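You operate a simulated robot arm through the tools that you are given. There is no shell and no other tool.

The job below is to be done with a simulated two-armed robot. You get a single attempt, and the scene is never put back.

Task
Tighten the right nut on the engine head till its paint lines meet.
Fine: black 13 mm socket and red driver from the tool holder; put both back.

Only the result counts: the job must be done as asked and must still hold three seconds after the hand-in. Knocking over, shifting, dropping, spilling or breaking anything else fails it.

Robot
Two 7-joint arms with fingered hands on one trunk that stands fixed in place. Base frame: the origin is at the foot of the trunk, x ahead of it, y to its left, z up. Units: m, degrees, N and s.
The left shoulder is at [0.044, 0.173, 1.17], the right one opposite. With the tool pointing down near the work surface each hand reaches from about 0.38 to 0.78 m from the base axis, measured 20 degrees to its own side. Payload 3.5 kg a hand.
The TCP of each hand is the grasp point between the finger pads, 0.025 m short of the fingertips. In the tool frame z runs along the fingers and y along their closing line. The gripper opens to 0.088 m. The gripper's body begins 0.029 m behind the TCP. The gripper is a hand of 3 fingers: y runs from the thumb to the fingers, the wrist lies at [-0.013, -0.097, -0.162] in the tool frame, and closing takes about 1.5 s.
Orientation is that of the tool frame in the base frame, as a unit quaternion [x, y, z, w]. With the fingers straight down and the wrist toward the robot, the tool's x, y and z point along [0, 1, 0], [1, 0, 0] and [0, 0, -1] of the base frame.

Tools
- The arms move only by the tool nudge_tool. It takes "left_moves", "right_moves" or both (then of equal length, played together; a hand with none holds still); each is a list that holds one entry, the list of rows, each a list of 7 numbers: the finger opening in mm, from 0 to 88, then the shift along the tool's x, y, z in mm, then the turn, a rotation vector about the tool's x, y, z in degrees. In form: [[[gripper, x, y, z, rx, ry, rz], ...]]. A call has 1 to 20 rows; each row shifts and turns the commanded pose from where the row before left it, along the tool's axes as they then stand. Each row takes 0.2 s and may step no farther than 0.05 m and 8.6 degrees from the row before; otherwise, or with a gripper value out of range, the whole call is refused. A pose out of reach is approached as far as the arm can. The call stops where the force on the tool passes 40 N (or 10 N more than at its start, if that is more) or the arm is blocked; 0.2 s more then pass. Each finger travels about 0.072 m/s and halts on what it meets, pressing with about 32 N; the grip force reading is that of the motor and also rises with nothing between the fingers. The clock runs only during rows and for 0.2 s after the last one: add rows that do not move to give the fingers time. The reply holds the time, the measured pose of the TCP, the force on the tool along the base axes, the opening and the grip force, in the units named above and with some noise, with the torque about the TCP (base axes, N m) and any sound that the robot's microphone picked up.
- Cameras (640 x 400 px; columns grow to the right, rows downward): "scene" is now at [0.131, 0.0457, 1.4028]; the picture's right is [0.48, -0.87, -0.05], its down [-0.50, -0.22, -0.84] and it looks along [0.72, 0.43, -0.54] (base axes); focal length 295 px, centre (320, 200). "left" rides on the left gripper at [-0.058, -0.085, -0.099] in its tool frame; the picture's right is [-0.67, -0.35, 0.66], its down [0.69, -0.63, 0.37] and it looks along [0.29, 0.69, 0.66] (tool axes); focal length 261 px, centre (320, 200). "right" rides on the right gripper at [0.058, -0.085, -0.099] in its tool frame; the picture's right is [-0.67, 0.35, -0.66], its down [-0.69, -0.63, 0.37] and it looks along [-0.29, 0.69, 0.66] (tool axes); focal length 261 px, centre (320, 200). There is no depth. A picture from a camera that has moved, and an enlarged one, comes with that camera's place and axes in the base frame and with its lens.
- capture(camera): a new picture of that camera. It takes no simulated time.
- lift_body(by): slides the trunk up (or, below 0, down) by that many m; the arms and the scene camera ride with it, the base frame stays. It gives what a move gives, with no picture.
- preshape(shape, hand): the hand has 3 fingers and takes this shape, open, in about a second: jaw (thumb against the fingers, like two jaws); tri (thumb and two fingers); tip (a fingertip pinch); poke (one finger out to press); point (the index stretched); flat (the hand flat); cup (the hand cupped); fist (a fist). The gripper value then closes the fingers along that shape, each until it touches; the sizes above hold for jaw. It gives what a move gives, with no picture.
- turn_head(pan, tilt): turns the head with the scene camera to pan (to the left, within 86 degrees either way) and tilt (down, from -29 to 69), counted from straight ahead of the robot. It gives what a move gives.
- zoom(camera, box): a new picture of the part [left, top, right, bottom] of that camera's present view, enlarged. It takes no simulated time.
- hand_in(): hands the job in; it is judged then, once.

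Places have to be worked out from the pictures, the camera data and where the tool is seen. Open the grippers and draw the arms clear of the work before you hand the job in, unless the task says otherwise.

The tools are called after "Request:" as a command line: name --argument value ..., lists and objects as JSON in quotes. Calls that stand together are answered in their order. nudge_tool: Moves the arms, as the interface text tells. Its arguments: {"type":"object","properties":{"left_moves":{"type":"array","items":{"type":"array","items":{"type":"array","items":{"type":"number"}}}},"right_moves":{"type":"array","items":{"type":"array","items":{"type":"array","items":{"type":"number"}}}}},"required":[]} The other tools are called the same way: lift_body (by) slides the trunk up or down; preshape (shape, hand) gives the hand a shape; turn_head (pan, tilt) turns the head that bears the scene camera; capture (camera) takes a picture; zoom (camera, box) takes an enlarged picture of a part of a camera's view; hand_in () hands the job in.

At the start:

```text
time_s: 0.0
left_tool_pos: [0.3152, 0.3988, 1.234]
left_ee_rot: [0.707, 0.707, 0.0, 0.0]
left_wrist_force: [-0.5, 0.3, 0.3]
left_wrist_torque: [0.0, 0.01, -0.02]
left_grip_width: 0.0877
left_finger_force: 0.0
left_shape: jaw
right_tool_pos: [0.4011, 0.049, 1.2503]
right_ee_rot: [0.706, 0.708, -0.001, -0.001]
right_wrist_force: [-0.7, -0.1, 1.0]
right_wrist_torque: [0.01, 0.01, 0.0]
right_grip_width: 0.0877
right_finger_force: 0.0
right_shape: jaw
trunk travel left (down, up): [-0.25, 0.205]
head pan, tilt: [29.1, 27.3]
```

scene: 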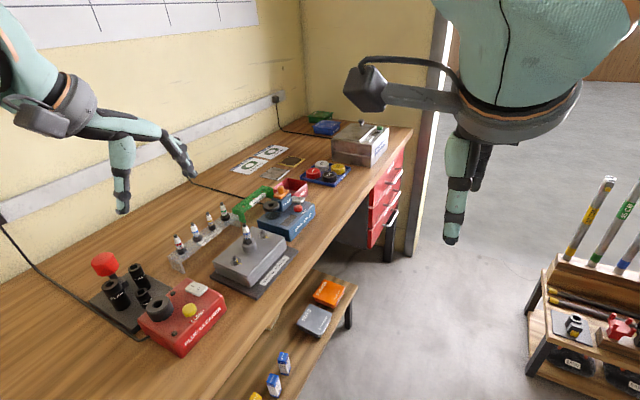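
right: 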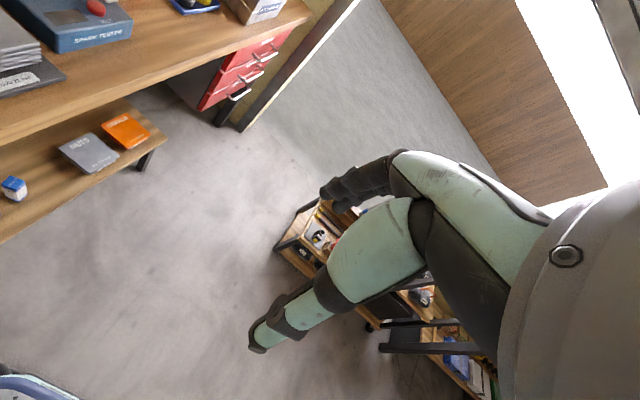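
left: 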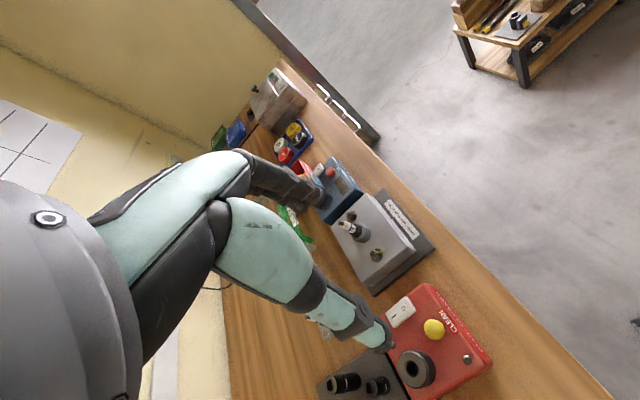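

The scene shows a bench to the left with a spark plug rack, an engine head (grey block), testers and a socket holder. I'll turn the head to look more carefully for the engine head, nuts and the tool holder.

Request:
zoom --camera "scene" --box '[60, 160, 340, 360]'

Request:
zoom --camera "scene" --box '[500, 160, 640, 400]'

Request:
zoom --camera "scene" --box '[220, 100, 420, 230]'

```text
2.00 times, centred on (200, 260) of scene
camera zoom: at [0.131, 0.0457, 1.4028], right [0.48, -0.87, -0.05], down [-0.5, -0.22, -0.84], along [0.72, 0.43, -0.54], focal length 590 px, centre (560, 80)
```

zoom: 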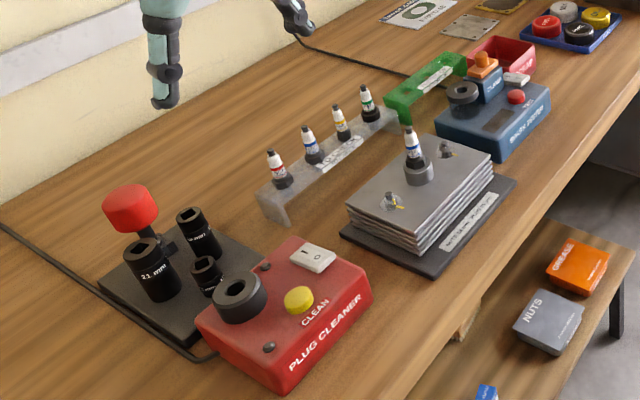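

```text
1.67 times, centred on (570, 280) of scene
camera zoom: at [0.131, 0.0457, 1.4028], right [0.48, -0.87, -0.05], down [-0.5, -0.22, -0.84], along [0.72, 0.43, -0.54], focal length 492 px, centre (-97, 67)
```

zoom: 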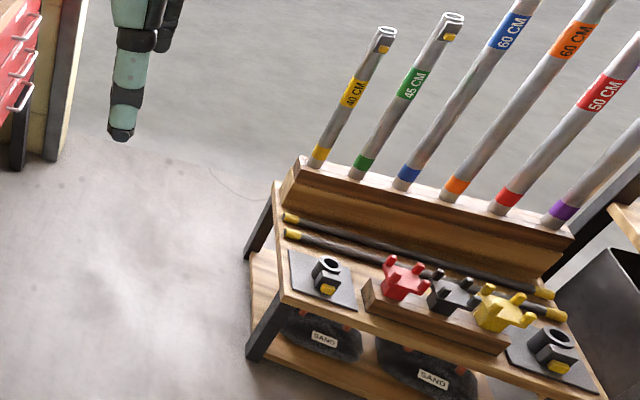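

```text
3.08 times, centred on (320, 165) of scene
camera zoom: at [0.131, 0.0457, 1.4028], right [0.48, -0.87, -0.05], down [-0.5, -0.22, -0.84], along [0.72, 0.43, -0.54], focal length 908 px, centre (320, 308)
```

zoom: 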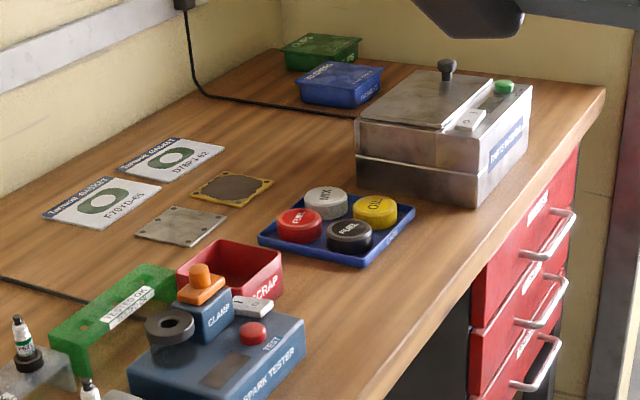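

The engine head is the grey finned block with two nuts; the tool holder is the black plate with the red-knobbed driver and three black sockets. I'll zoom in on both.

Request:
zoom --camera "scene" --box '[80, 240, 200, 340]'

Request:
zoom --camera "scene" --box '[200, 215, 320, 305]'

Request:
zoom --camera "left" --box '[290, 180, 450, 300]'

Request:
zoom --camera "left" --box '[290, 280, 510, 400]'

```text
4.00 times, centred on (140, 290) of scene
camera zoom: at [0.131, 0.0457, 1.4028], right [0.48, -0.87, -0.05], down [-0.5, -0.22, -0.84], along [0.72, 0.43, -0.54], focal length 1180 px, centre (1040, -160)
```

zoom: 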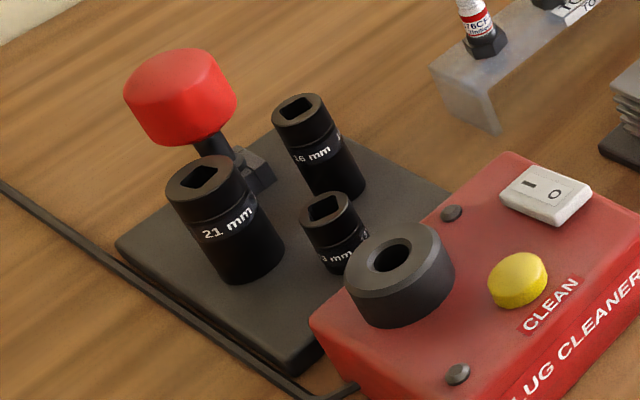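

```text
4.44 times, centred on (260, 260) of scene
camera zoom: at [0.131, 0.0457, 1.4028], right [0.48, -0.87, -0.05], down [-0.5, -0.22, -0.84], along [0.72, 0.43, -0.54], focal length 1312 px, centre (587, -67)
```

zoom: 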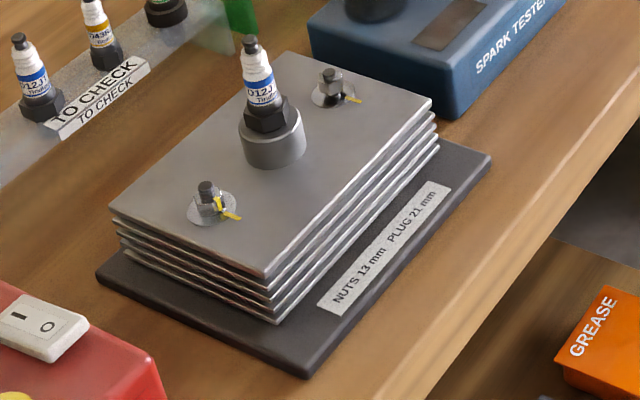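

```text
3.33 times, centred on (370, 240) of left
camera zoom: at [0.2294, 0.3404, 1.3342], right [-0.35, -0.67, -0.66], down [-0.63, 0.69, -0.37], along [0.69, 0.29, -0.66], focal length 869 px, centre (153, 67)
```

zoom: 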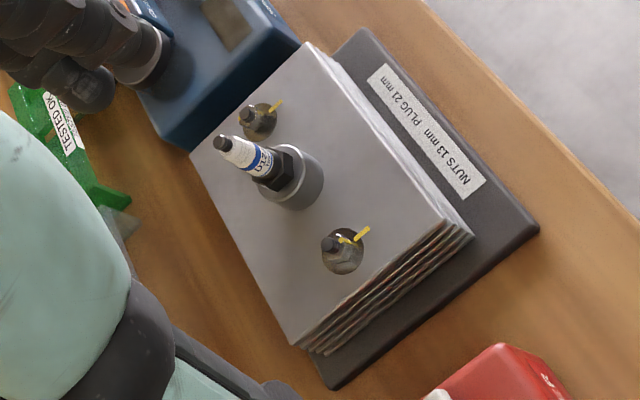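

```text
2.91 times, centred on (400, 340) of left
camera zoom: at [0.2294, 0.3404, 1.3342], right [-0.35, -0.67, -0.66], down [-0.63, 0.69, -0.37], along [0.69, 0.29, -0.66], focal length 758 px, centre (87, -207)
```

zoom: 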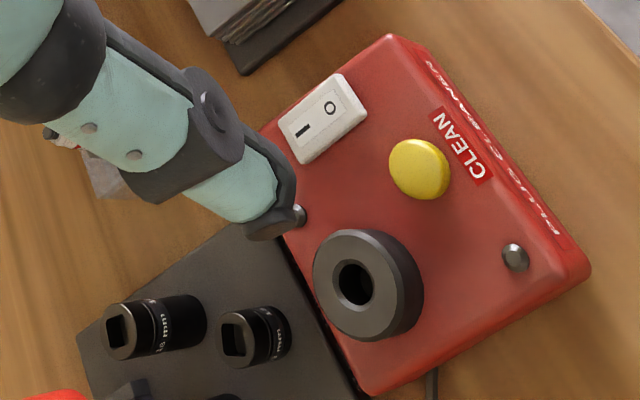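

From two views the right nut is roughly at (0.56, 0.48, 0.93) and the holder near (0.31, 0.65). I'll turn the head toward the holder for a clearer look.

Request:
turn_head --pan 58 --tilt 45

Request:
capture --camera "scene"

```text
time_s: 0.9
left_tool_pos: [0.3143, 0.3992, 1.2337]
left_ee_rot: [0.707, 0.707, 0.0, 0.0]
left_wrist_force: [0.2, 0.4, 0.0]
left_wrist_torque: [0.04, 0.04, -0.01]
left_grip_width: 0.0878
left_finger_force: 0.0
left_shape: jaw
right_tool_pos: [0.4016, 0.0501, 1.2502]
right_ee_rot: [0.706, 0.708, -0.001, 0.0]
right_wrist_force: [-0.1, -0.3, 0.3]
right_wrist_torque: [-0.01, 0.0, 0.0]
right_grip_width: 0.0875
right_finger_force: 0.1
right_shape: jaw
trunk travel left (down, up): [-0.25, 0.205]
head pan, tilt: [58.0, 45.0]
```

```text
taken
camera scene: at [0.0915, 0.0701, 1.3802], right [0.84, -0.53, -0.09], down [-0.45, -0.6, -0.66], along [0.29, 0.6, -0.74], focal length 295 px, centre (320, 200)
```

scene: 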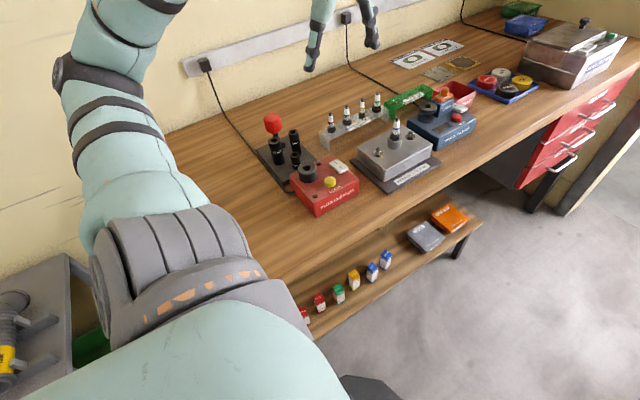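

The holder and head are now both in view. I'll zoom in on each.

Request:
zoom --camera "scene" --box '[240, 100, 360, 220]'

Request:
zoom --camera "scene" --box '[345, 105, 445, 205]'

Request:
zoom --camera "scene" --box '[360, 125, 430, 170]'

```text
3.33 times, centred on (300, 160) of scene
camera zoom: at [0.0915, 0.0701, 1.3802], right [0.84, -0.53, -0.09], down [-0.45, -0.6, -0.66], along [0.29, 0.6, -0.74], focal length 984 px, centre (387, 333)
```

zoom: 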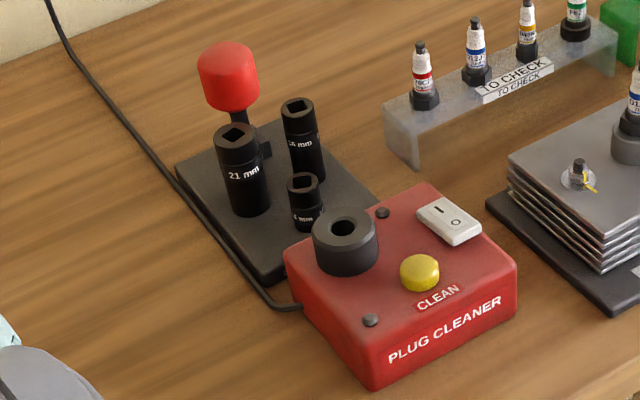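

```text
4.00 times, centred on (395, 155) of scene
camera zoom: at [0.0915, 0.0701, 1.3802], right [0.84, -0.53, -0.09], down [-0.45, -0.6, -0.66], along [0.29, 0.6, -0.74], focal length 1180 px, centre (20, 380)
```

zoom: 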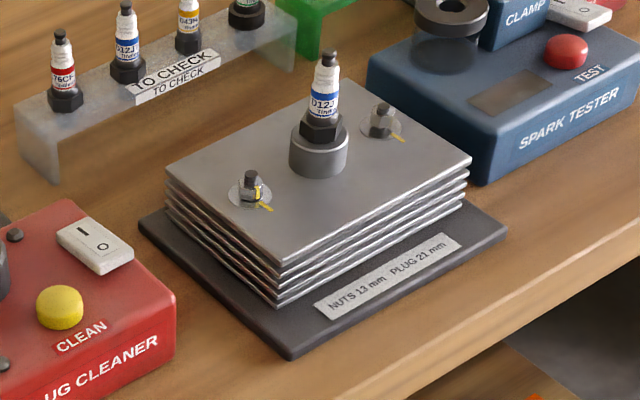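

```text
8.89 times, centred on (395, 148) of scene
camera zoom: at [0.0915, 0.0701, 1.3802], right [0.84, -0.53, -0.09], down [-0.45, -0.6, -0.66], along [0.29, 0.6, -0.74], focal length 2623 px, centre (-347, 667)
```

zoom: 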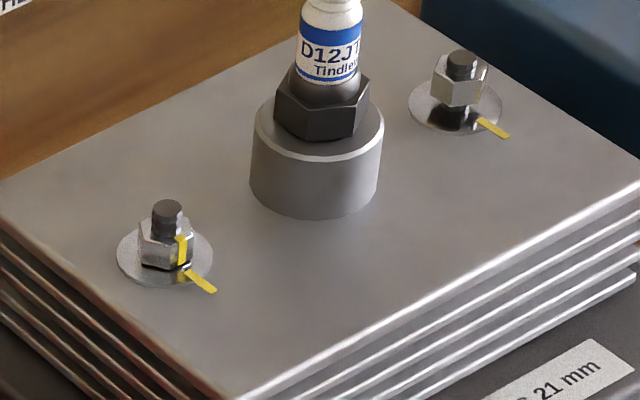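

The right nut stands raised off its washer with its own paint mark hidden on the far side, so it needs a fair amount of clockwise turning. I'll swing the left hand round (yaw 60° left) and lower a bit, to view the holder with the left camera.

Request:
nudge_tool --left_moves '[[[88, 10, -20, 30, 0, 0, 0], [88, 10, -20, 30, 0, 0, -8], [88, 0, 0, 0, 0, 0, -8], [88, 0, 0, 0, 0, 0, -8], [88, 0, 0, 0, 0, 0, -8], [88, 0, 0, 0, 0, 0, -8], [88, 0, 0, 0, 0, 0, -8], [88, 0, 0, 0, 0, 0, -8], [88, 0, 0, 0, 0, 0, 0], [88, 0, 0, 0, 0, 0, 0]]]'

Request:
capture --camera "left"

Request:
capture --camera "scene"

```text
time_s: 3.1
left_tool_pos: [0.2754, 0.4175, 1.1736]
left_ee_rot: [0.293, 0.956, -0.001, 0.0]
left_wrist_force: [0.0, 1.2, 0.1]
left_wrist_torque: [0.01, 0.03, 0.0]
left_grip_width: 0.0877
left_finger_force: 0.0
left_shape: jaw
right_tool_pos: [0.4001, 0.0496, 1.2512]
right_ee_rot: [0.706, 0.708, -0.001, -0.001]
right_wrist_force: [1.5, 0.4, 0.2]
right_wrist_torque: [0.01, 0.03, -0.04]
right_grip_width: 0.0874
right_finger_force: 0.0
right_shape: jaw
trunk travel left (down, up): [-0.25, 0.205]
head pan, tilt: [58.0, 45.0]
```

```text
taken
camera left: at [0.2749, 0.3155, 1.2739], right [0.36, -0.66, -0.66], down [-0.92, -0.14, -0.37], along [0.15, 0.74, -0.66], focal length 261 px, centre (320, 200)
```

left: 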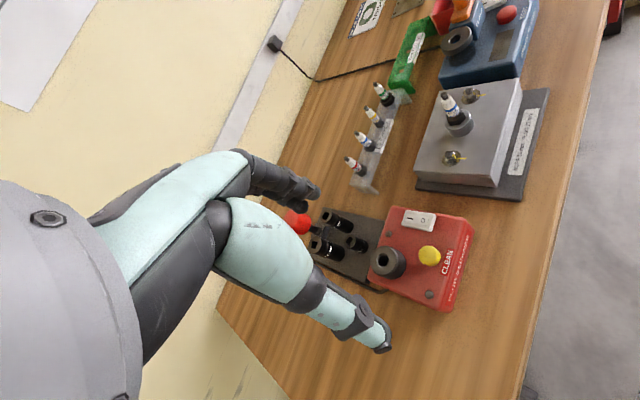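

```text
taken
camera scene: at [0.0912, 0.0701, 1.3801], right [0.84, -0.53, -0.09], down [-0.45, -0.6, -0.66], along [0.29, 0.6, -0.74], focal length 295 px, centre (320, 200)
```

scene: 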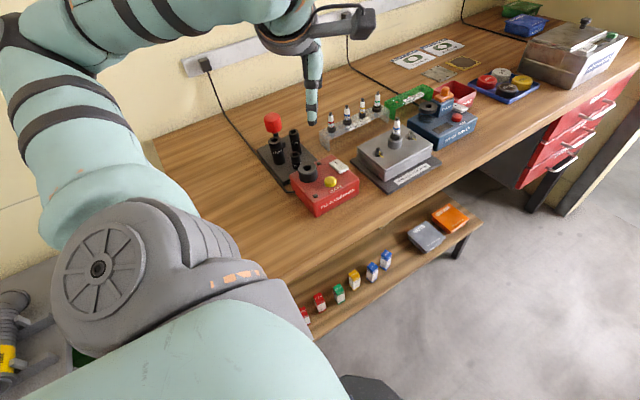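

The left camera sees the holder between the fingers. I'll zoom in there and on the head.

Request:
zoom --camera "left" --box '[270, 190, 400, 300]'

Request:
zoom --camera "left" --box '[400, 60, 560, 210]'

Request:
zoom --camera "scene" --box '[250, 100, 320, 190]'

```text
3.64 times, centred on (335, 245) of left
camera zoom: at [0.2749, 0.3155, 1.2739], right [0.36, -0.66, -0.66], down [-0.92, -0.14, -0.37], along [0.15, 0.74, -0.66], focal length 948 px, centre (266, 36)
```

zoom: 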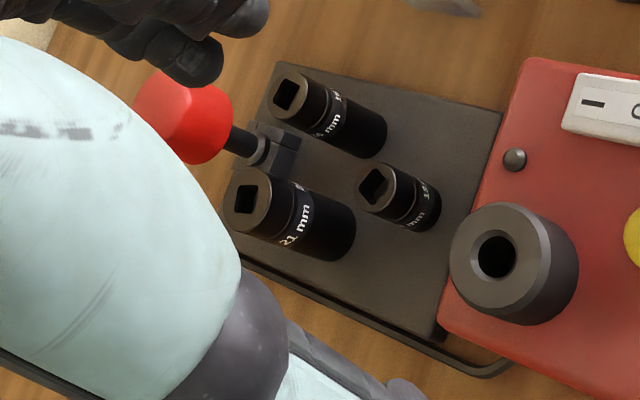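

```text
2.67 times, centred on (480, 135) of left
camera zoom: at [0.2749, 0.3155, 1.2739], right [0.36, -0.66, -0.66], down [-0.92, -0.14, -0.37], along [0.15, 0.74, -0.66], focal length 695 px, centre (-107, 373)
```

zoom: 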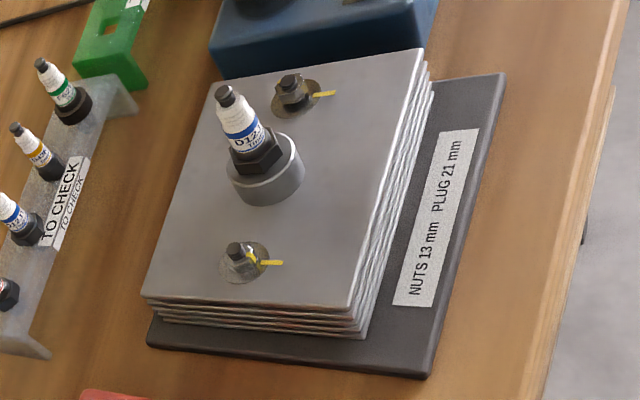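

```text
4.44 times, centred on (285, 145) of scene
camera zoom: at [0.0912, 0.0701, 1.3801], right [0.84, -0.53, -0.09], down [-0.45, -0.6, -0.66], along [0.29, 0.6, -0.74], focal length 1312 px, centre (476, 444)
```

zoom: 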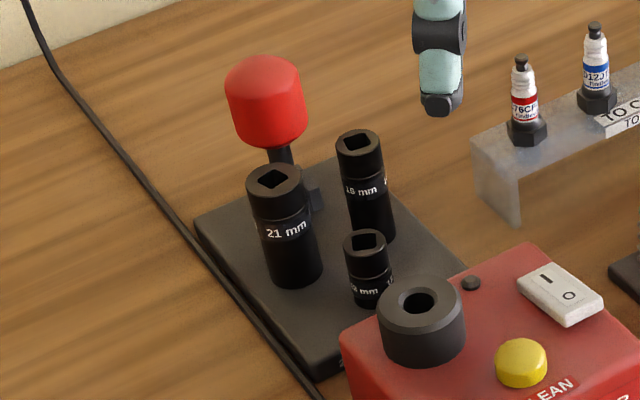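

Triangulating: driver knob about (0.296, 0.692, z 0.946–0.986), 13 mm socket top about (0.296, 0.584, 0.939), right nut stud top about (0.544, 0.465, 0.956). I'll turn the left hand back so the fingers close along x and hover well above the red knob.

Request:
nudge_tool --left_moves '[[[88, 0, 0, 0, 0, 0, 8], [88, 0, 0, 0, 0, 0, 8], [88, 0, 0, 0, 0, 0, 8], [88, 0, 0, 0, 0, 0, 8], [88, 0, 0, 0, 0, 0, 8], [88, 0, 0, 0, 0, 0, 8], [88, 0, 0, 0, 0, 0, 8], [88, 39, 3, 10, 0, 0, 0], [88, 39, 3, 10, 0, 0, 0], [88, 39, 3, 10, 0, 0, 0], [88, 39, 3, 10, 0, 0, 0], [88, 39, 3, 10, 0, 0, 0], [88, 39, 3, 10, 0, 0, 0], [88, 39, 3, 10, 0, 0, 0], [88, 0, 0, 0, 0, 0, 0], [88, 0, 0, 0, 0, 0, 0]]]'

Request:
capture --camera "left"

Request:
capture --camera "scene"

```text
time_s: 6.5
left_tool_pos: [0.2944, 0.6911, 1.1062]
left_ee_rot: [0.707, 0.707, 0.0, 0.0]
left_wrist_force: [-0.5, 0.6, -0.1]
left_wrist_torque: [0.01, 0.02, 0.0]
left_grip_width: 0.0877
left_finger_force: 0.0
left_shape: jaw
right_tool_pos: [0.4017, 0.0491, 1.2518]
right_ee_rot: [0.706, 0.708, -0.001, -0.001]
right_wrist_force: [-0.7, 0.0, -0.4]
right_wrist_torque: [0.02, 0.01, 0.0]
right_grip_width: 0.0877
right_finger_force: 0.0
right_shape: jaw
trunk travel left (down, up): [-0.25, 0.205]
head pan, tilt: [58.0, 45.0]
```

```text
taken
camera left: at [0.2095, 0.6331, 1.2054], right [-0.35, -0.67, -0.66], down [-0.63, 0.69, -0.37], along [0.69, 0.29, -0.66], focal length 261 px, centre (320, 200)
```

left: 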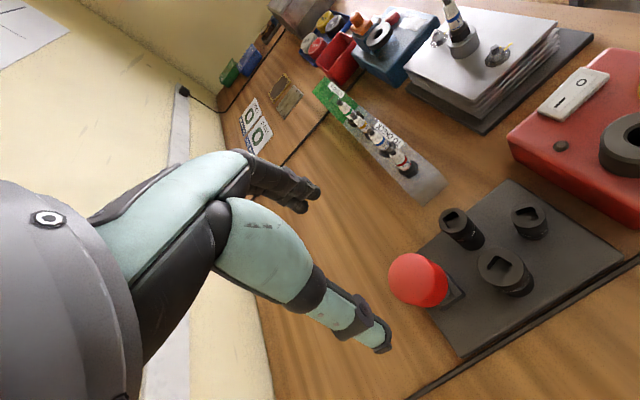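

```text
taken
camera scene: at [0.0913, 0.0701, 1.3801], right [0.84, -0.53, -0.09], down [-0.45, -0.6, -0.66], along [0.29, 0.6, -0.74], focal length 295 px, centre (320, 200)
```

scene: 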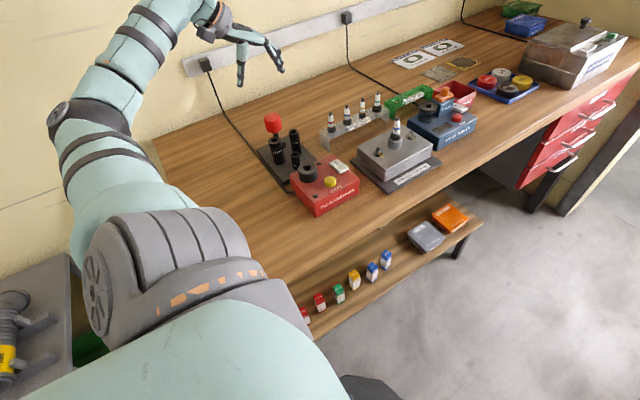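

The knob shows up where I expected it. Zooming for an accurate position fix of the knob and the sockets.

Request:
zoom --camera "left" --box '[370, 180, 630, 370]'

Request:
zoom --camera "left" --box '[420, 0, 560, 90]'

Request:
zoom --camera "scene" --box '[210, 20, 330, 180]'

```text
2.11 times, centred on (500, 275) of left
camera zoom: at [0.2095, 0.6331, 1.2054], right [-0.35, -0.67, -0.66], down [-0.63, 0.69, -0.37], along [0.69, 0.29, -0.66], focal length 549 px, centre (-59, 42)
```

zoom: 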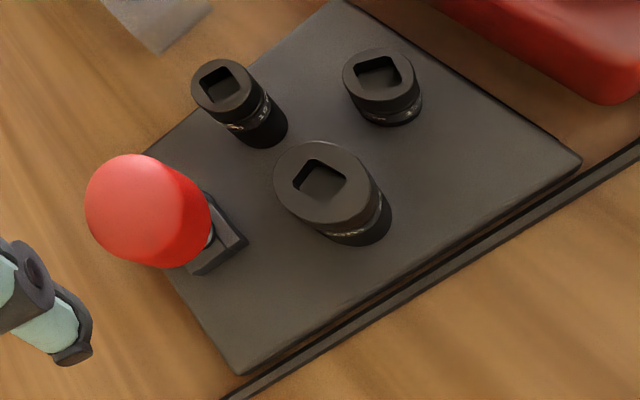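

```text
4.44 times, centred on (490, 45) of left
camera zoom: at [0.2095, 0.6331, 1.2054], right [-0.35, -0.67, -0.66], down [-0.63, 0.69, -0.37], along [0.69, 0.29, -0.66], focal length 1158 px, centre (-436, 889)
```

zoom: 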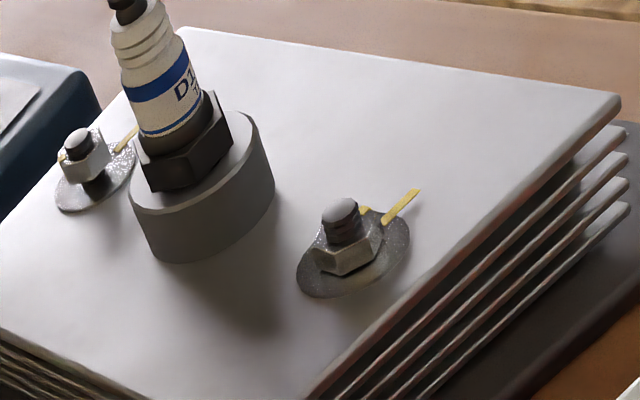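

```text
2.50 times, centred on (270, 100) of scene
camera zoom: at [0.0913, 0.0701, 1.3801], right [0.84, -0.53, -0.09], down [-0.45, -0.6, -0.66], along [0.29, 0.6, -0.74], focal length 738 px, centre (445, 450)
```

zoom: 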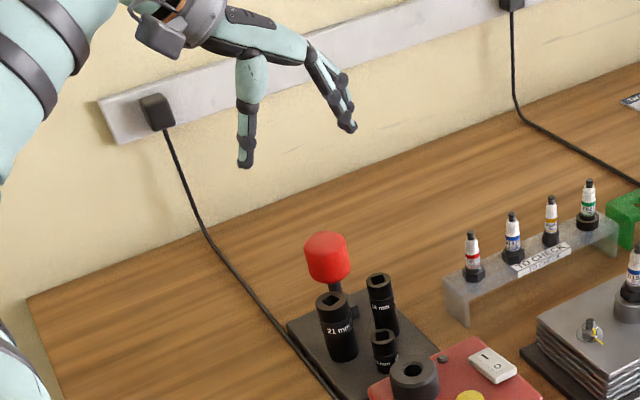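

The plate is axis-aligned (x 0.241–0.346, y 0.562–0.717) and the knob centre fits (0.2945, 0.690). Let me zoom closely on the socket squares and the right nut's paint mark.

Request:
zoom --camera "left" --box '[430, 190, 560, 300]'

Request:
zoom --camera "left" --box '[425, 20, 465, 50]'

Request:
zoom --camera "left" --box '[480, 35, 530, 75]'

```text
3.64 times, centred on (495, 245) of left
camera zoom: at [0.2095, 0.6331, 1.2054], right [-0.35, -0.67, -0.66], down [-0.63, 0.69, -0.37], along [0.69, 0.29, -0.66], focal length 948 px, centre (-316, 36)
```

zoom: 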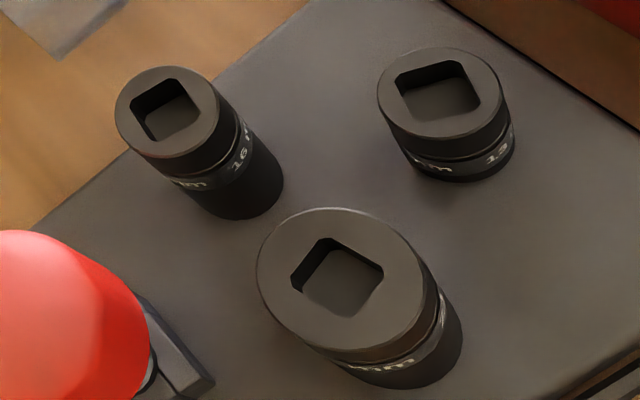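

```text
13.33 times, centred on (445, 35) of left
camera zoom: at [0.2095, 0.6331, 1.2054], right [-0.35, -0.67, -0.66], down [-0.63, 0.69, -0.37], along [0.69, 0.29, -0.66], focal length 3475 px, centre (-1347, 2400)
```

zoom: 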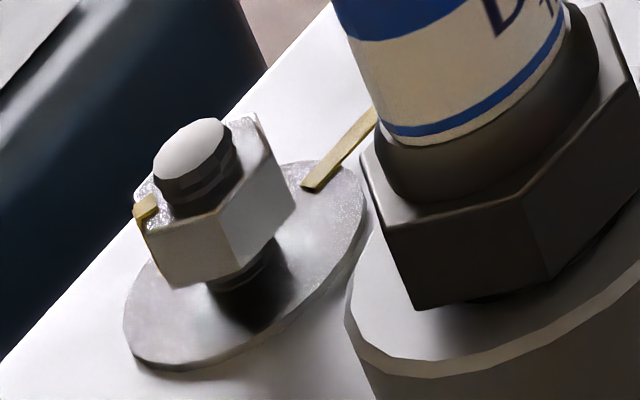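

```text
10.00 times, centred on (505, 55) of left
camera zoom: at [0.2095, 0.6331, 1.2054], right [-0.35, -0.67, -0.66], down [-0.63, 0.69, -0.37], along [0.69, 0.29, -0.66], focal length 2606 px, centre (-1530, 1650)
```

zoom: 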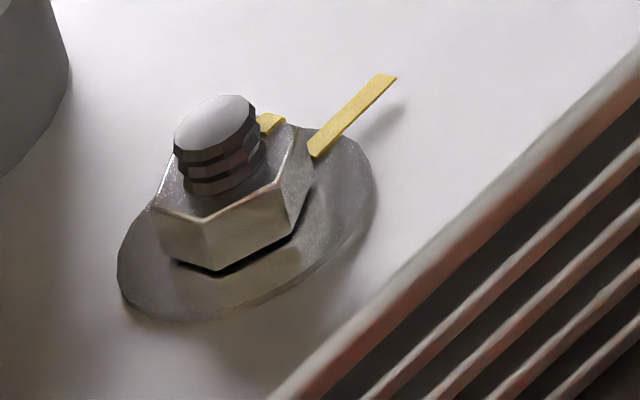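

The sockets' square holes have differing yaws, so I need the 13 mm socket's square angle. Zooming in tighter on it.

Request:
zoom --camera "left" --box '[505, 198, 555, 232]'

Request:
zoom --camera "left" --box '[380, 240, 500, 320]'

Request:
zoom --camera "scene" --box '[255, 105, 310, 175]'

```text
11.76 times, centred on (530, 215) of left
camera zoom: at [0.2095, 0.6331, 1.2054], right [-0.35, -0.67, -0.66], down [-0.63, 0.69, -0.37], along [0.69, 0.29, -0.66], focal length 3066 px, centre (-2151, 24)
```

zoom: 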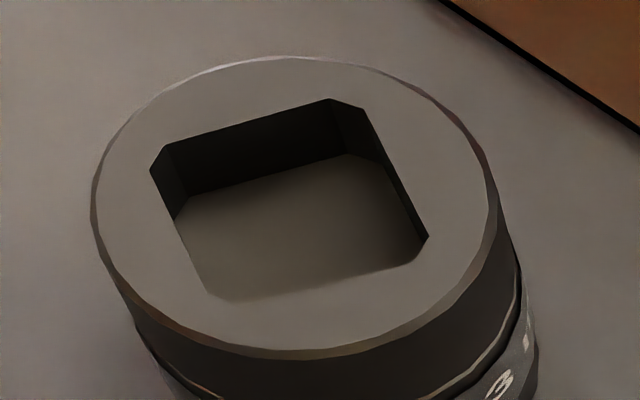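

```text
5.00 times, centred on (440, 280) of left
camera zoom: at [0.2095, 0.6331, 1.2054], right [-0.35, -0.67, -0.66], down [-0.63, 0.69, -0.37], along [0.69, 0.29, -0.66], focal length 1303 px, centre (-280, -200)
```

zoom: 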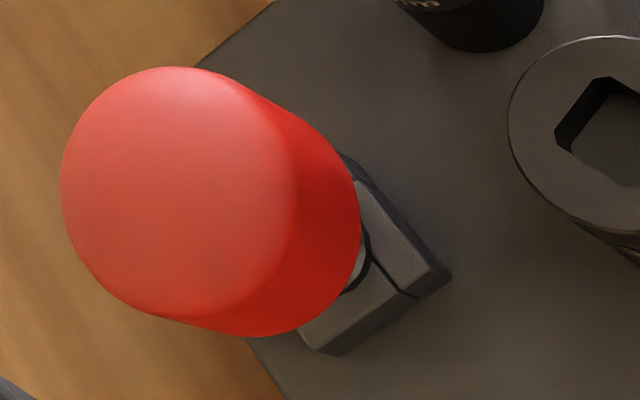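

```text
5.71 times, centred on (282, 140) of scene
camera zoom: at [0.0913, 0.0701, 1.3801], right [0.84, -0.53, -0.09], down [-0.45, -0.6, -0.66], along [0.29, 0.6, -0.74], focal length 1686 px, centre (534, 543)
```

zoom: 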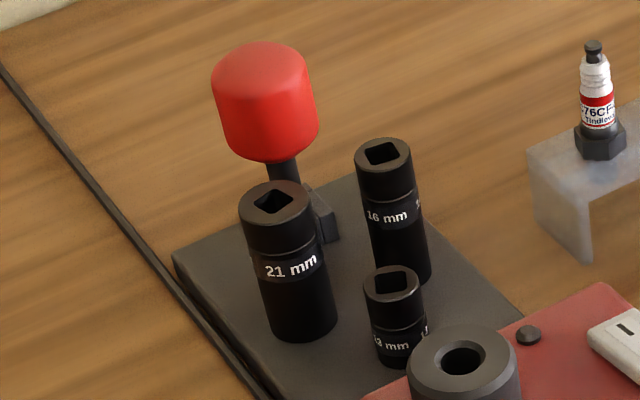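

The 13 mm socket's square works out to 12.9 mm across, yawed about −26° from the plate axes, centre (0.294, 0.588, 0.939). Now I'll lower the open hand over the knob part-way and check.

Request:
nudge_tool --left_moves '[[[88, -1.5, 0, 30, 0, 0, 0], [88, 0, 0, 30, 0, 0, 0], [88, 0, 0, 30, 0, 0, 0], [88, 0, 0, 15, 0, 0, 0], [88, 0, 0, 0, 0, 0, 0]]]'

Request:
capture --camera "left"

Request:
zoom --camera "scene" --box '[210, 60, 350, 180]'

```text
time_s: 7.7
left_tool_pos: [0.2931, 0.6892, 0.9986]
left_ee_rot: [0.707, 0.707, 0.0, 0.0]
left_wrist_force: [0.0, -0.3, -0.1]
left_wrist_torque: [-0.02, -0.02, 0.04]
left_grip_width: 0.0879
left_finger_force: 0.0
left_shape: jaw
right_tool_pos: [0.3998, 0.0507, 1.2516]
right_ee_rot: [0.707, 0.708, 0.0, -0.001]
right_wrist_force: [-0.2, 0.8, 0.8]
right_wrist_torque: [0.0, -0.02, 0.0]
right_grip_width: 0.0875
right_finger_force: 0.0
right_shape: jaw
trunk travel left (down, up): [-0.25, 0.205]
head pan, tilt: [58.0, 45.0]
```

```text
taken
camera left: at [0.2098, 0.6318, 1.099], right [-0.35, -0.67, -0.66], down [-0.63, 0.69, -0.37], along [0.69, 0.29, -0.66], focal length 261 px, centre (320, 200)
```

left: 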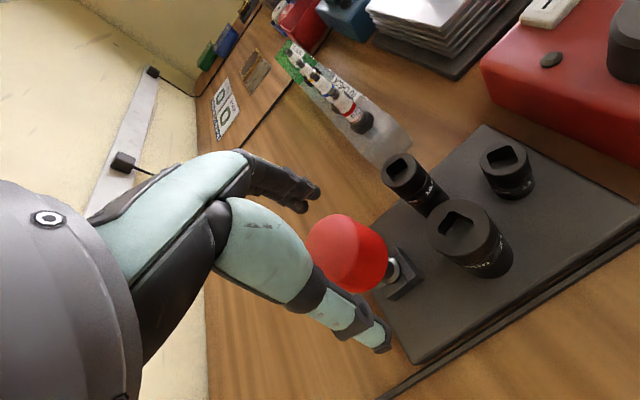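

```text
3.33 times, centred on (280, 120) of scene
camera zoom: at [0.0914, 0.0701, 1.3801], right [0.84, -0.53, -0.09], down [-0.45, -0.6, -0.66], along [0.29, 0.6, -0.74], focal length 984 px, centre (453, 467)
```

zoom: 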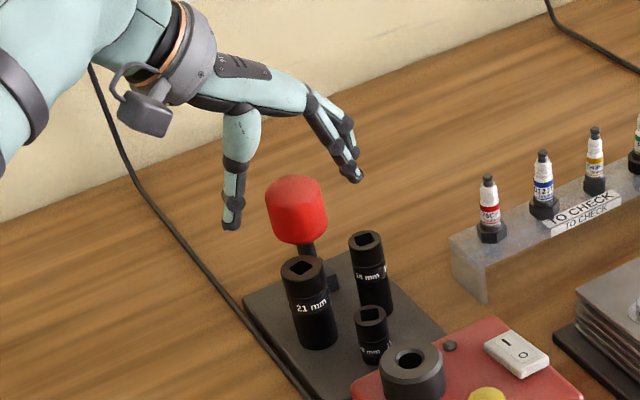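

The knob sits between the thumb and fingers. I'll lower the last 28 mm so the pads are level with the knob and check before closing.

Request:
nudge_tool --left_moves '[[[88, 0, 0, 14, 0, 0, 0], [88, 0, 0, 14, 0, 0, 0], [88, 0, 0, 0, 0, 0, 0]]]'

Request:
capture --camera "left"

Request:
zoom --camera "scene" --box '[230, 70, 330, 170]'

```text
time_s: 8.5
left_tool_pos: [0.2969, 0.6899, 0.972]
left_ee_rot: [0.707, 0.707, 0.001, 0.0]
left_wrist_force: [0.6, -0.8, 0.1]
left_wrist_torque: [0.03, 0.02, 0.02]
left_grip_width: 0.0877
left_finger_force: 0.0
left_shape: jaw
right_tool_pos: [0.4009, 0.0496, 1.2512]
right_ee_rot: [0.706, 0.708, -0.001, -0.001]
right_wrist_force: [0.6, 0.0, 0.3]
right_wrist_torque: [-0.04, 0.0, -0.02]
right_grip_width: 0.0875
right_finger_force: 0.2
right_shape: jaw
trunk travel left (down, up): [-0.25, 0.205]
head pan, tilt: [58.0, 45.0]
```

```text
taken
camera left: at [0.2109, 0.6324, 1.0711], right [-0.35, -0.67, -0.66], down [-0.63, 0.69, -0.37], along [0.69, 0.29, -0.66], focal length 261 px, centre (320, 200)
```

left: 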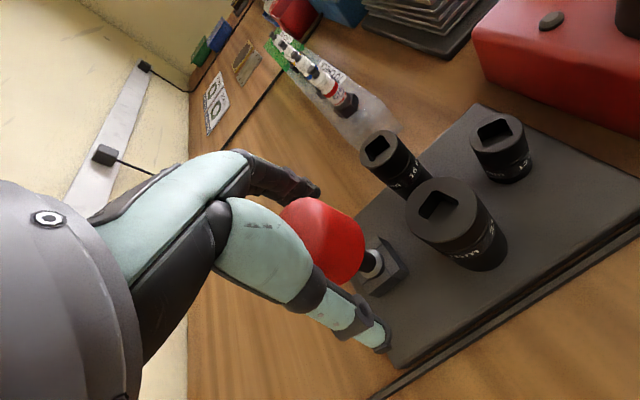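

```text
4.00 times, centred on (280, 120) of scene
camera zoom: at [0.0913, 0.07, 1.3801], right [0.84, -0.53, -0.09], down [-0.45, -0.6, -0.66], along [0.29, 0.6, -0.74], focal length 1180 px, centre (480, 520)
```

zoom: 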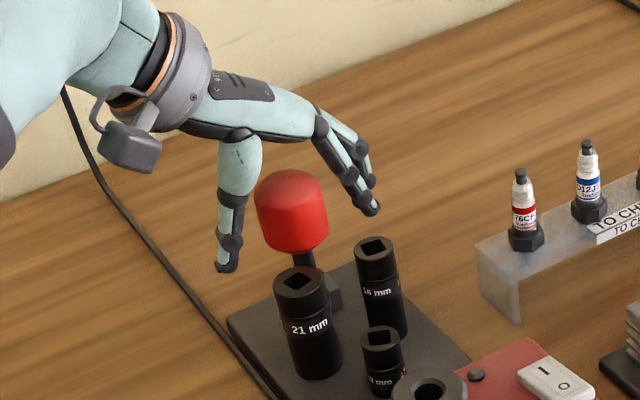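

The pads straddle the knob on both sides. I'll close the fingers on it and check the grip.

Request:
nudge_tool --left_moves '[[[60, 0, 0, 0, 0, 0, 0], [40, 0, 0, 0, 0, 0, 0], [20, 0, 0, 0, 0, 0, 0], [20, 0, 0, 0, 0, 0, 0], [20, 0, 0, 0, 0, 0, 0], [20, 0, 0, 0, 0, 0, 0], [20, 0, 0, 0, 0, 0, 0]]]'

Request:
capture --camera "left"

Request:
zoom --camera "scene" --box '[230, 70, 330, 170]'

```text
time_s: 10.1
left_tool_pos: [0.2945, 0.6912, 0.9701]
left_ee_rot: [0.707, 0.707, 0.001, 0.0]
left_wrist_force: [-0.5, -0.5, -2.4]
left_wrist_torque: [0.0, 0.0, 0.03]
left_grip_width: 0.0322
left_finger_force: 31.9
left_shape: jaw
right_tool_pos: [0.4014, 0.0488, 1.2506]
right_ee_rot: [0.707, 0.708, -0.001, 0.0]
right_wrist_force: [-0.5, -0.2, 0.2]
right_wrist_torque: [0.01, 0.01, -0.01]
right_grip_width: 0.0873
right_finger_force: 0.0
right_shape: jaw
trunk travel left (down, up): [-0.25, 0.205]
head pan, tilt: [58.0, 45.0]
```

```text
taken
camera left: at [0.2109, 0.6328, 1.071], right [-0.35, -0.67, -0.66], down [-0.63, 0.69, -0.37], along [0.69, 0.28, -0.66], focal length 261 px, centre (320, 200)
```

left: 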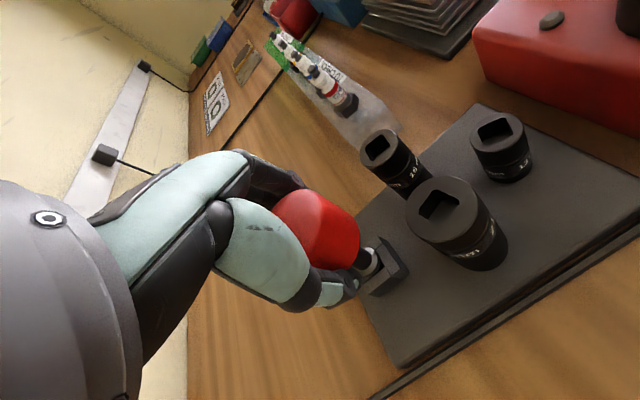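

```text
4.00 times, centred on (280, 120) of scene
camera zoom: at [0.0914, 0.0705, 1.3801], right [0.84, -0.53, -0.09], down [-0.45, -0.6, -0.66], along [0.29, 0.6, -0.74], focal length 1180 px, centre (480, 520)
```

zoom: 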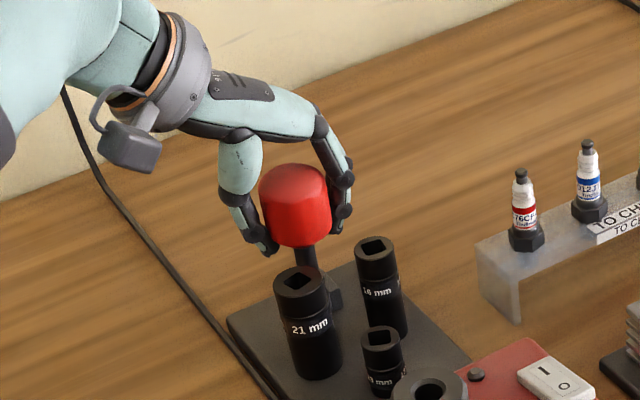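

The knob is held (31.9 N grip, about 2.4 N of weight on the wrist). I'll lift straight up and inspect the driver's square bit.

Request:
nudge_tool --left_moves '[[[20, 0, 0, -20, 0, 0, 0], [20, 0, 0, -25, 0, 0, 0], [20, 0, 0, -25, 0, 0, 0], [20, 0, 0, -25, 0, 0, 0], [20, 0, 0, 0, 0, 0, 0]]]'

Request:
capture --camera "left"

Request:
zoom --camera "scene" --box '[220, 40, 340, 180]'

```text
time_s: 11.3
left_tool_pos: [0.2947, 0.6898, 1.0657]
left_ee_rot: [0.707, 0.707, 0.0, 0.0]
left_wrist_force: [-0.7, 0.2, -1.5]
left_wrist_torque: [0.0, 0.01, -0.02]
left_grip_width: 0.0323
left_finger_force: 32.1
left_shape: jaw
right_tool_pos: [0.4007, 0.0492, 1.2503]
right_ee_rot: [0.707, 0.708, -0.001, -0.002]
right_wrist_force: [-0.3, -0.4, 0.7]
right_wrist_torque: [0.0, 0.0, 0.02]
right_grip_width: 0.0876
right_finger_force: 0.1
right_shape: jaw
trunk travel left (down, up): [-0.25, 0.205]
head pan, tilt: [58.0, 45.0]
```

```text
taken
camera left: at [0.2109, 0.6317, 1.1666], right [-0.35, -0.67, -0.66], down [-0.63, 0.69, -0.37], along [0.69, 0.28, -0.66], focal length 261 px, centre (320, 200)
```

left: 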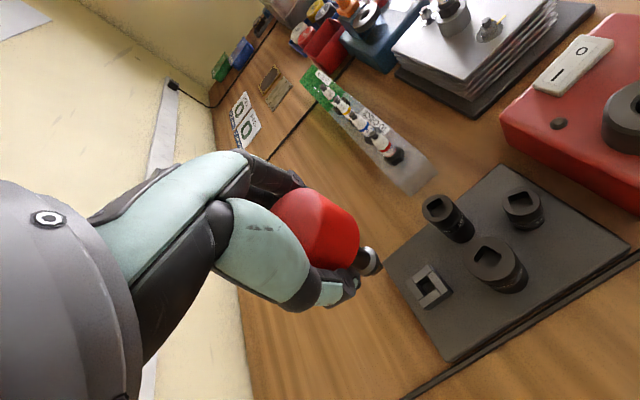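

```text
2.86 times, centred on (280, 110) of scene
camera zoom: at [0.0915, 0.0707, 1.3801], right [0.84, -0.53, -0.09], down [-0.45, -0.6, -0.66], along [0.29, 0.6, -0.74], focal length 843 px, centre (434, 457)
```

zoom: 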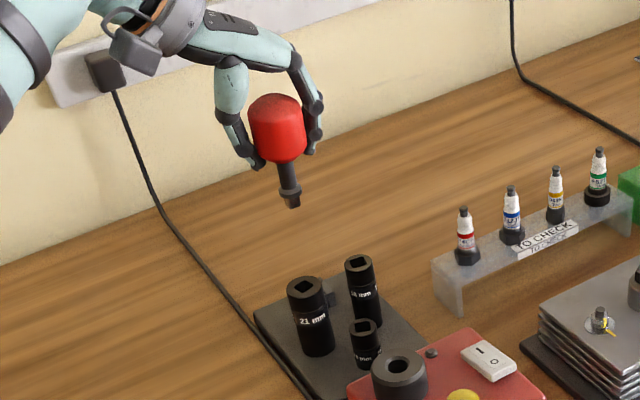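

The driver came out cleanly. Zooming on the driver bit and the empty square well to learn their yaw and position.

Request:
zoom --camera "left" --box '[405, 255, 465, 315]'

Request:
zoom --camera "scene" --box '[295, 70, 345, 120]'

Request:
zoom --camera "left" --box '[330, 220, 400, 300]'

Request:
zoom --camera "scene" --box '[255, 70, 305, 120]'

```text
6.67 times, centred on (435, 285) of left
camera zoom: at [0.2109, 0.6317, 1.1666], right [-0.35, -0.67, -0.66], down [-0.63, 0.69, -0.37], along [0.69, 0.28, -0.66], focal length 1738 px, centre (-447, -367)
```

zoom: 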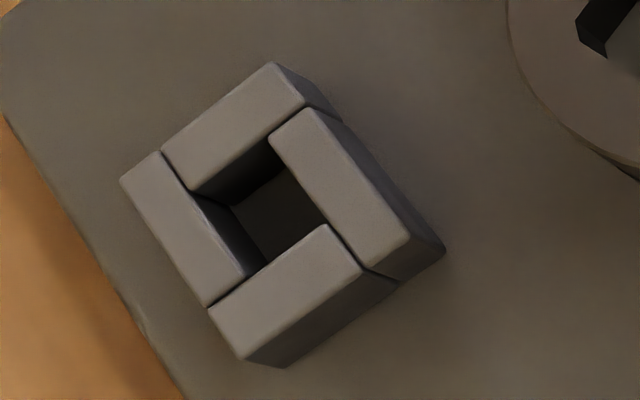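

```text
8.00 times, centred on (320, 95) of scene
camera zoom: at [0.0915, 0.0707, 1.3801], right [0.84, -0.53, -0.09], down [-0.45, -0.6, -0.66], along [0.29, 0.6, -0.74], focal length 2361 px, centre (320, 1040)
```

zoom: 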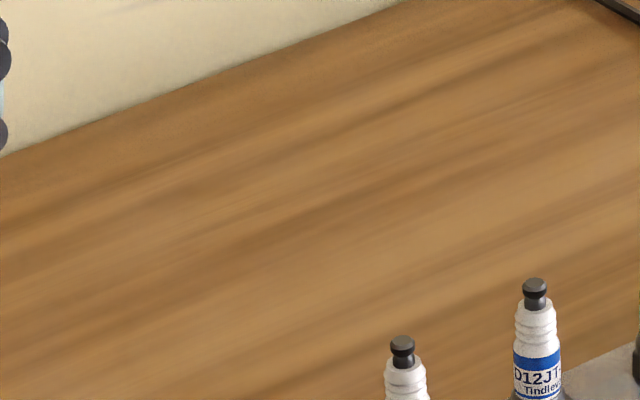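

```text
5.00 times, centred on (365, 260) of left
camera zoom: at [0.2109, 0.6317, 1.1666], right [-0.35, -0.67, -0.66], down [-0.63, 0.69, -0.37], along [0.69, 0.28, -0.66], focal length 1303 px, centre (95, -100)
```

zoom: 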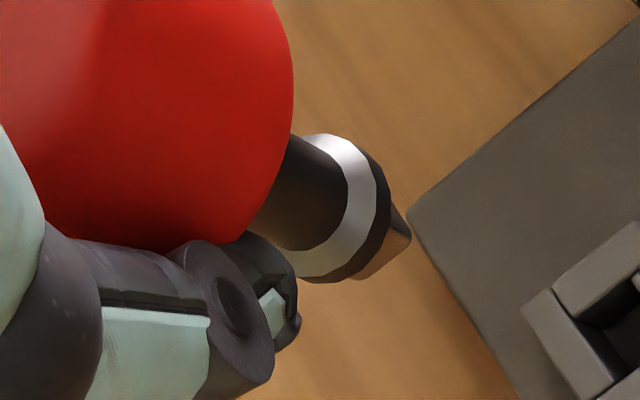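

```text
8.00 times, centred on (280, 95) of scene
camera zoom: at [0.0915, 0.0707, 1.3801], right [0.84, -0.53, -0.09], down [-0.45, -0.6, -0.66], along [0.29, 0.6, -0.74], focal length 2361 px, centre (640, 1040)
```

zoom: 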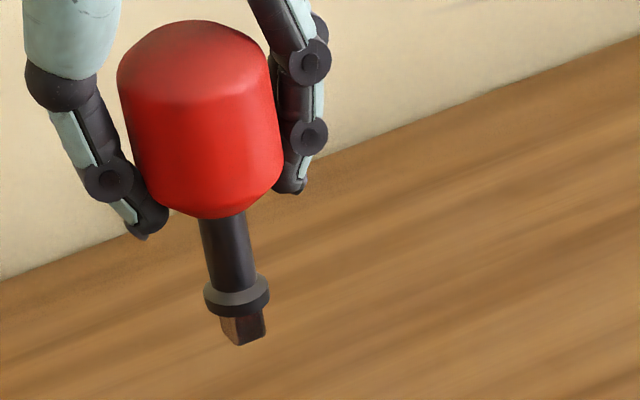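

The well is axis-aligned, centre (0.2936, 0.6895). Now a tighter look at the bit's edges to measure its yaw in the hand.

Request:
zoom --camera "scene" --box '[277, 98, 297, 118]'

Request:
zoom --camera "left" --box '[355, 235, 390, 285]'

```text
16.00 times, centred on (287, 108) of scene
camera zoom: at [0.0915, 0.0707, 1.3801], right [0.84, -0.53, -0.09], down [-0.45, -0.6, -0.66], along [0.29, 0.6, -0.74], focal length 4722 px, centre (848, 1672)
```

zoom: 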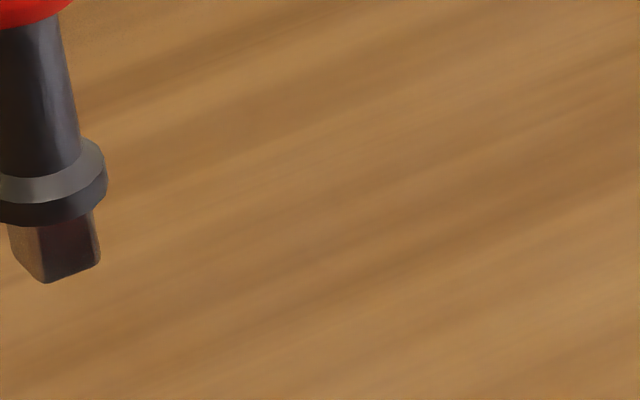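

```text
8.00 times, centred on (372, 260) of left
camera zoom: at [0.2109, 0.6317, 1.1666], right [-0.35, -0.67, -0.66], down [-0.63, 0.69, -0.37], along [0.69, 0.28, -0.66], focal length 2085 px, centre (-100, -280)
```

zoom: 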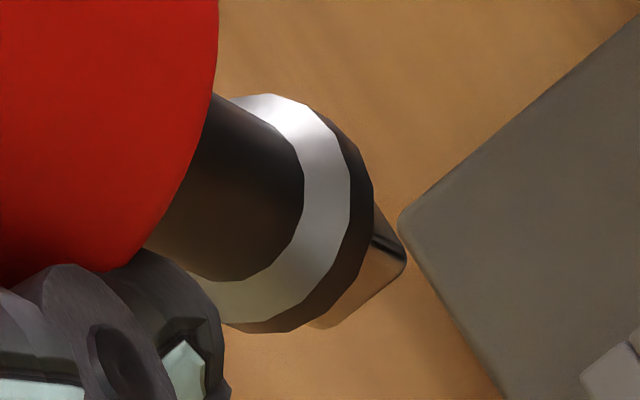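

The driver appears slightly tilted in the grip; I'll zoom tightly along the shaft to measure that.

Request:
zoom --camera "left" --box '[350, 240, 386, 278]'

Request:
zoom --camera "scene" --box '[266, 90, 290, 116]'

```text
10.53 times, centred on (368, 259) of left
camera zoom: at [0.2109, 0.6317, 1.1666], right [-0.35, -0.67, -0.66], down [-0.63, 0.69, -0.37], along [0.69, 0.28, -0.66], focal length 2744 px, centre (-185, -421)
```

zoom: 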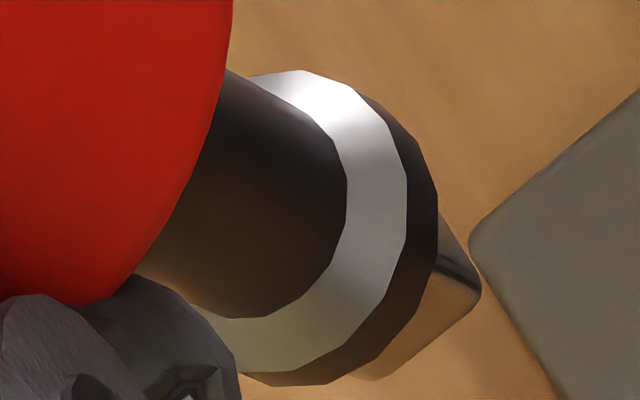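

```text
15.38 times, centred on (278, 103) of scene
camera zoom: at [0.0915, 0.0707, 1.3801], right [0.84, -0.53, -0.09], down [-0.45, -0.6, -0.66], along [0.29, 0.6, -0.74], focal length 4540 px, centre (966, 1692)
```

zoom: 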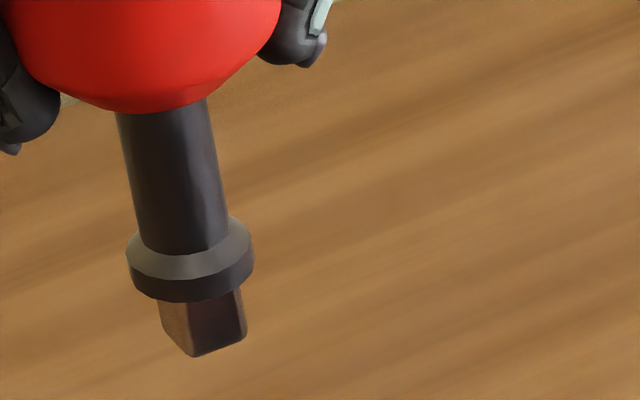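

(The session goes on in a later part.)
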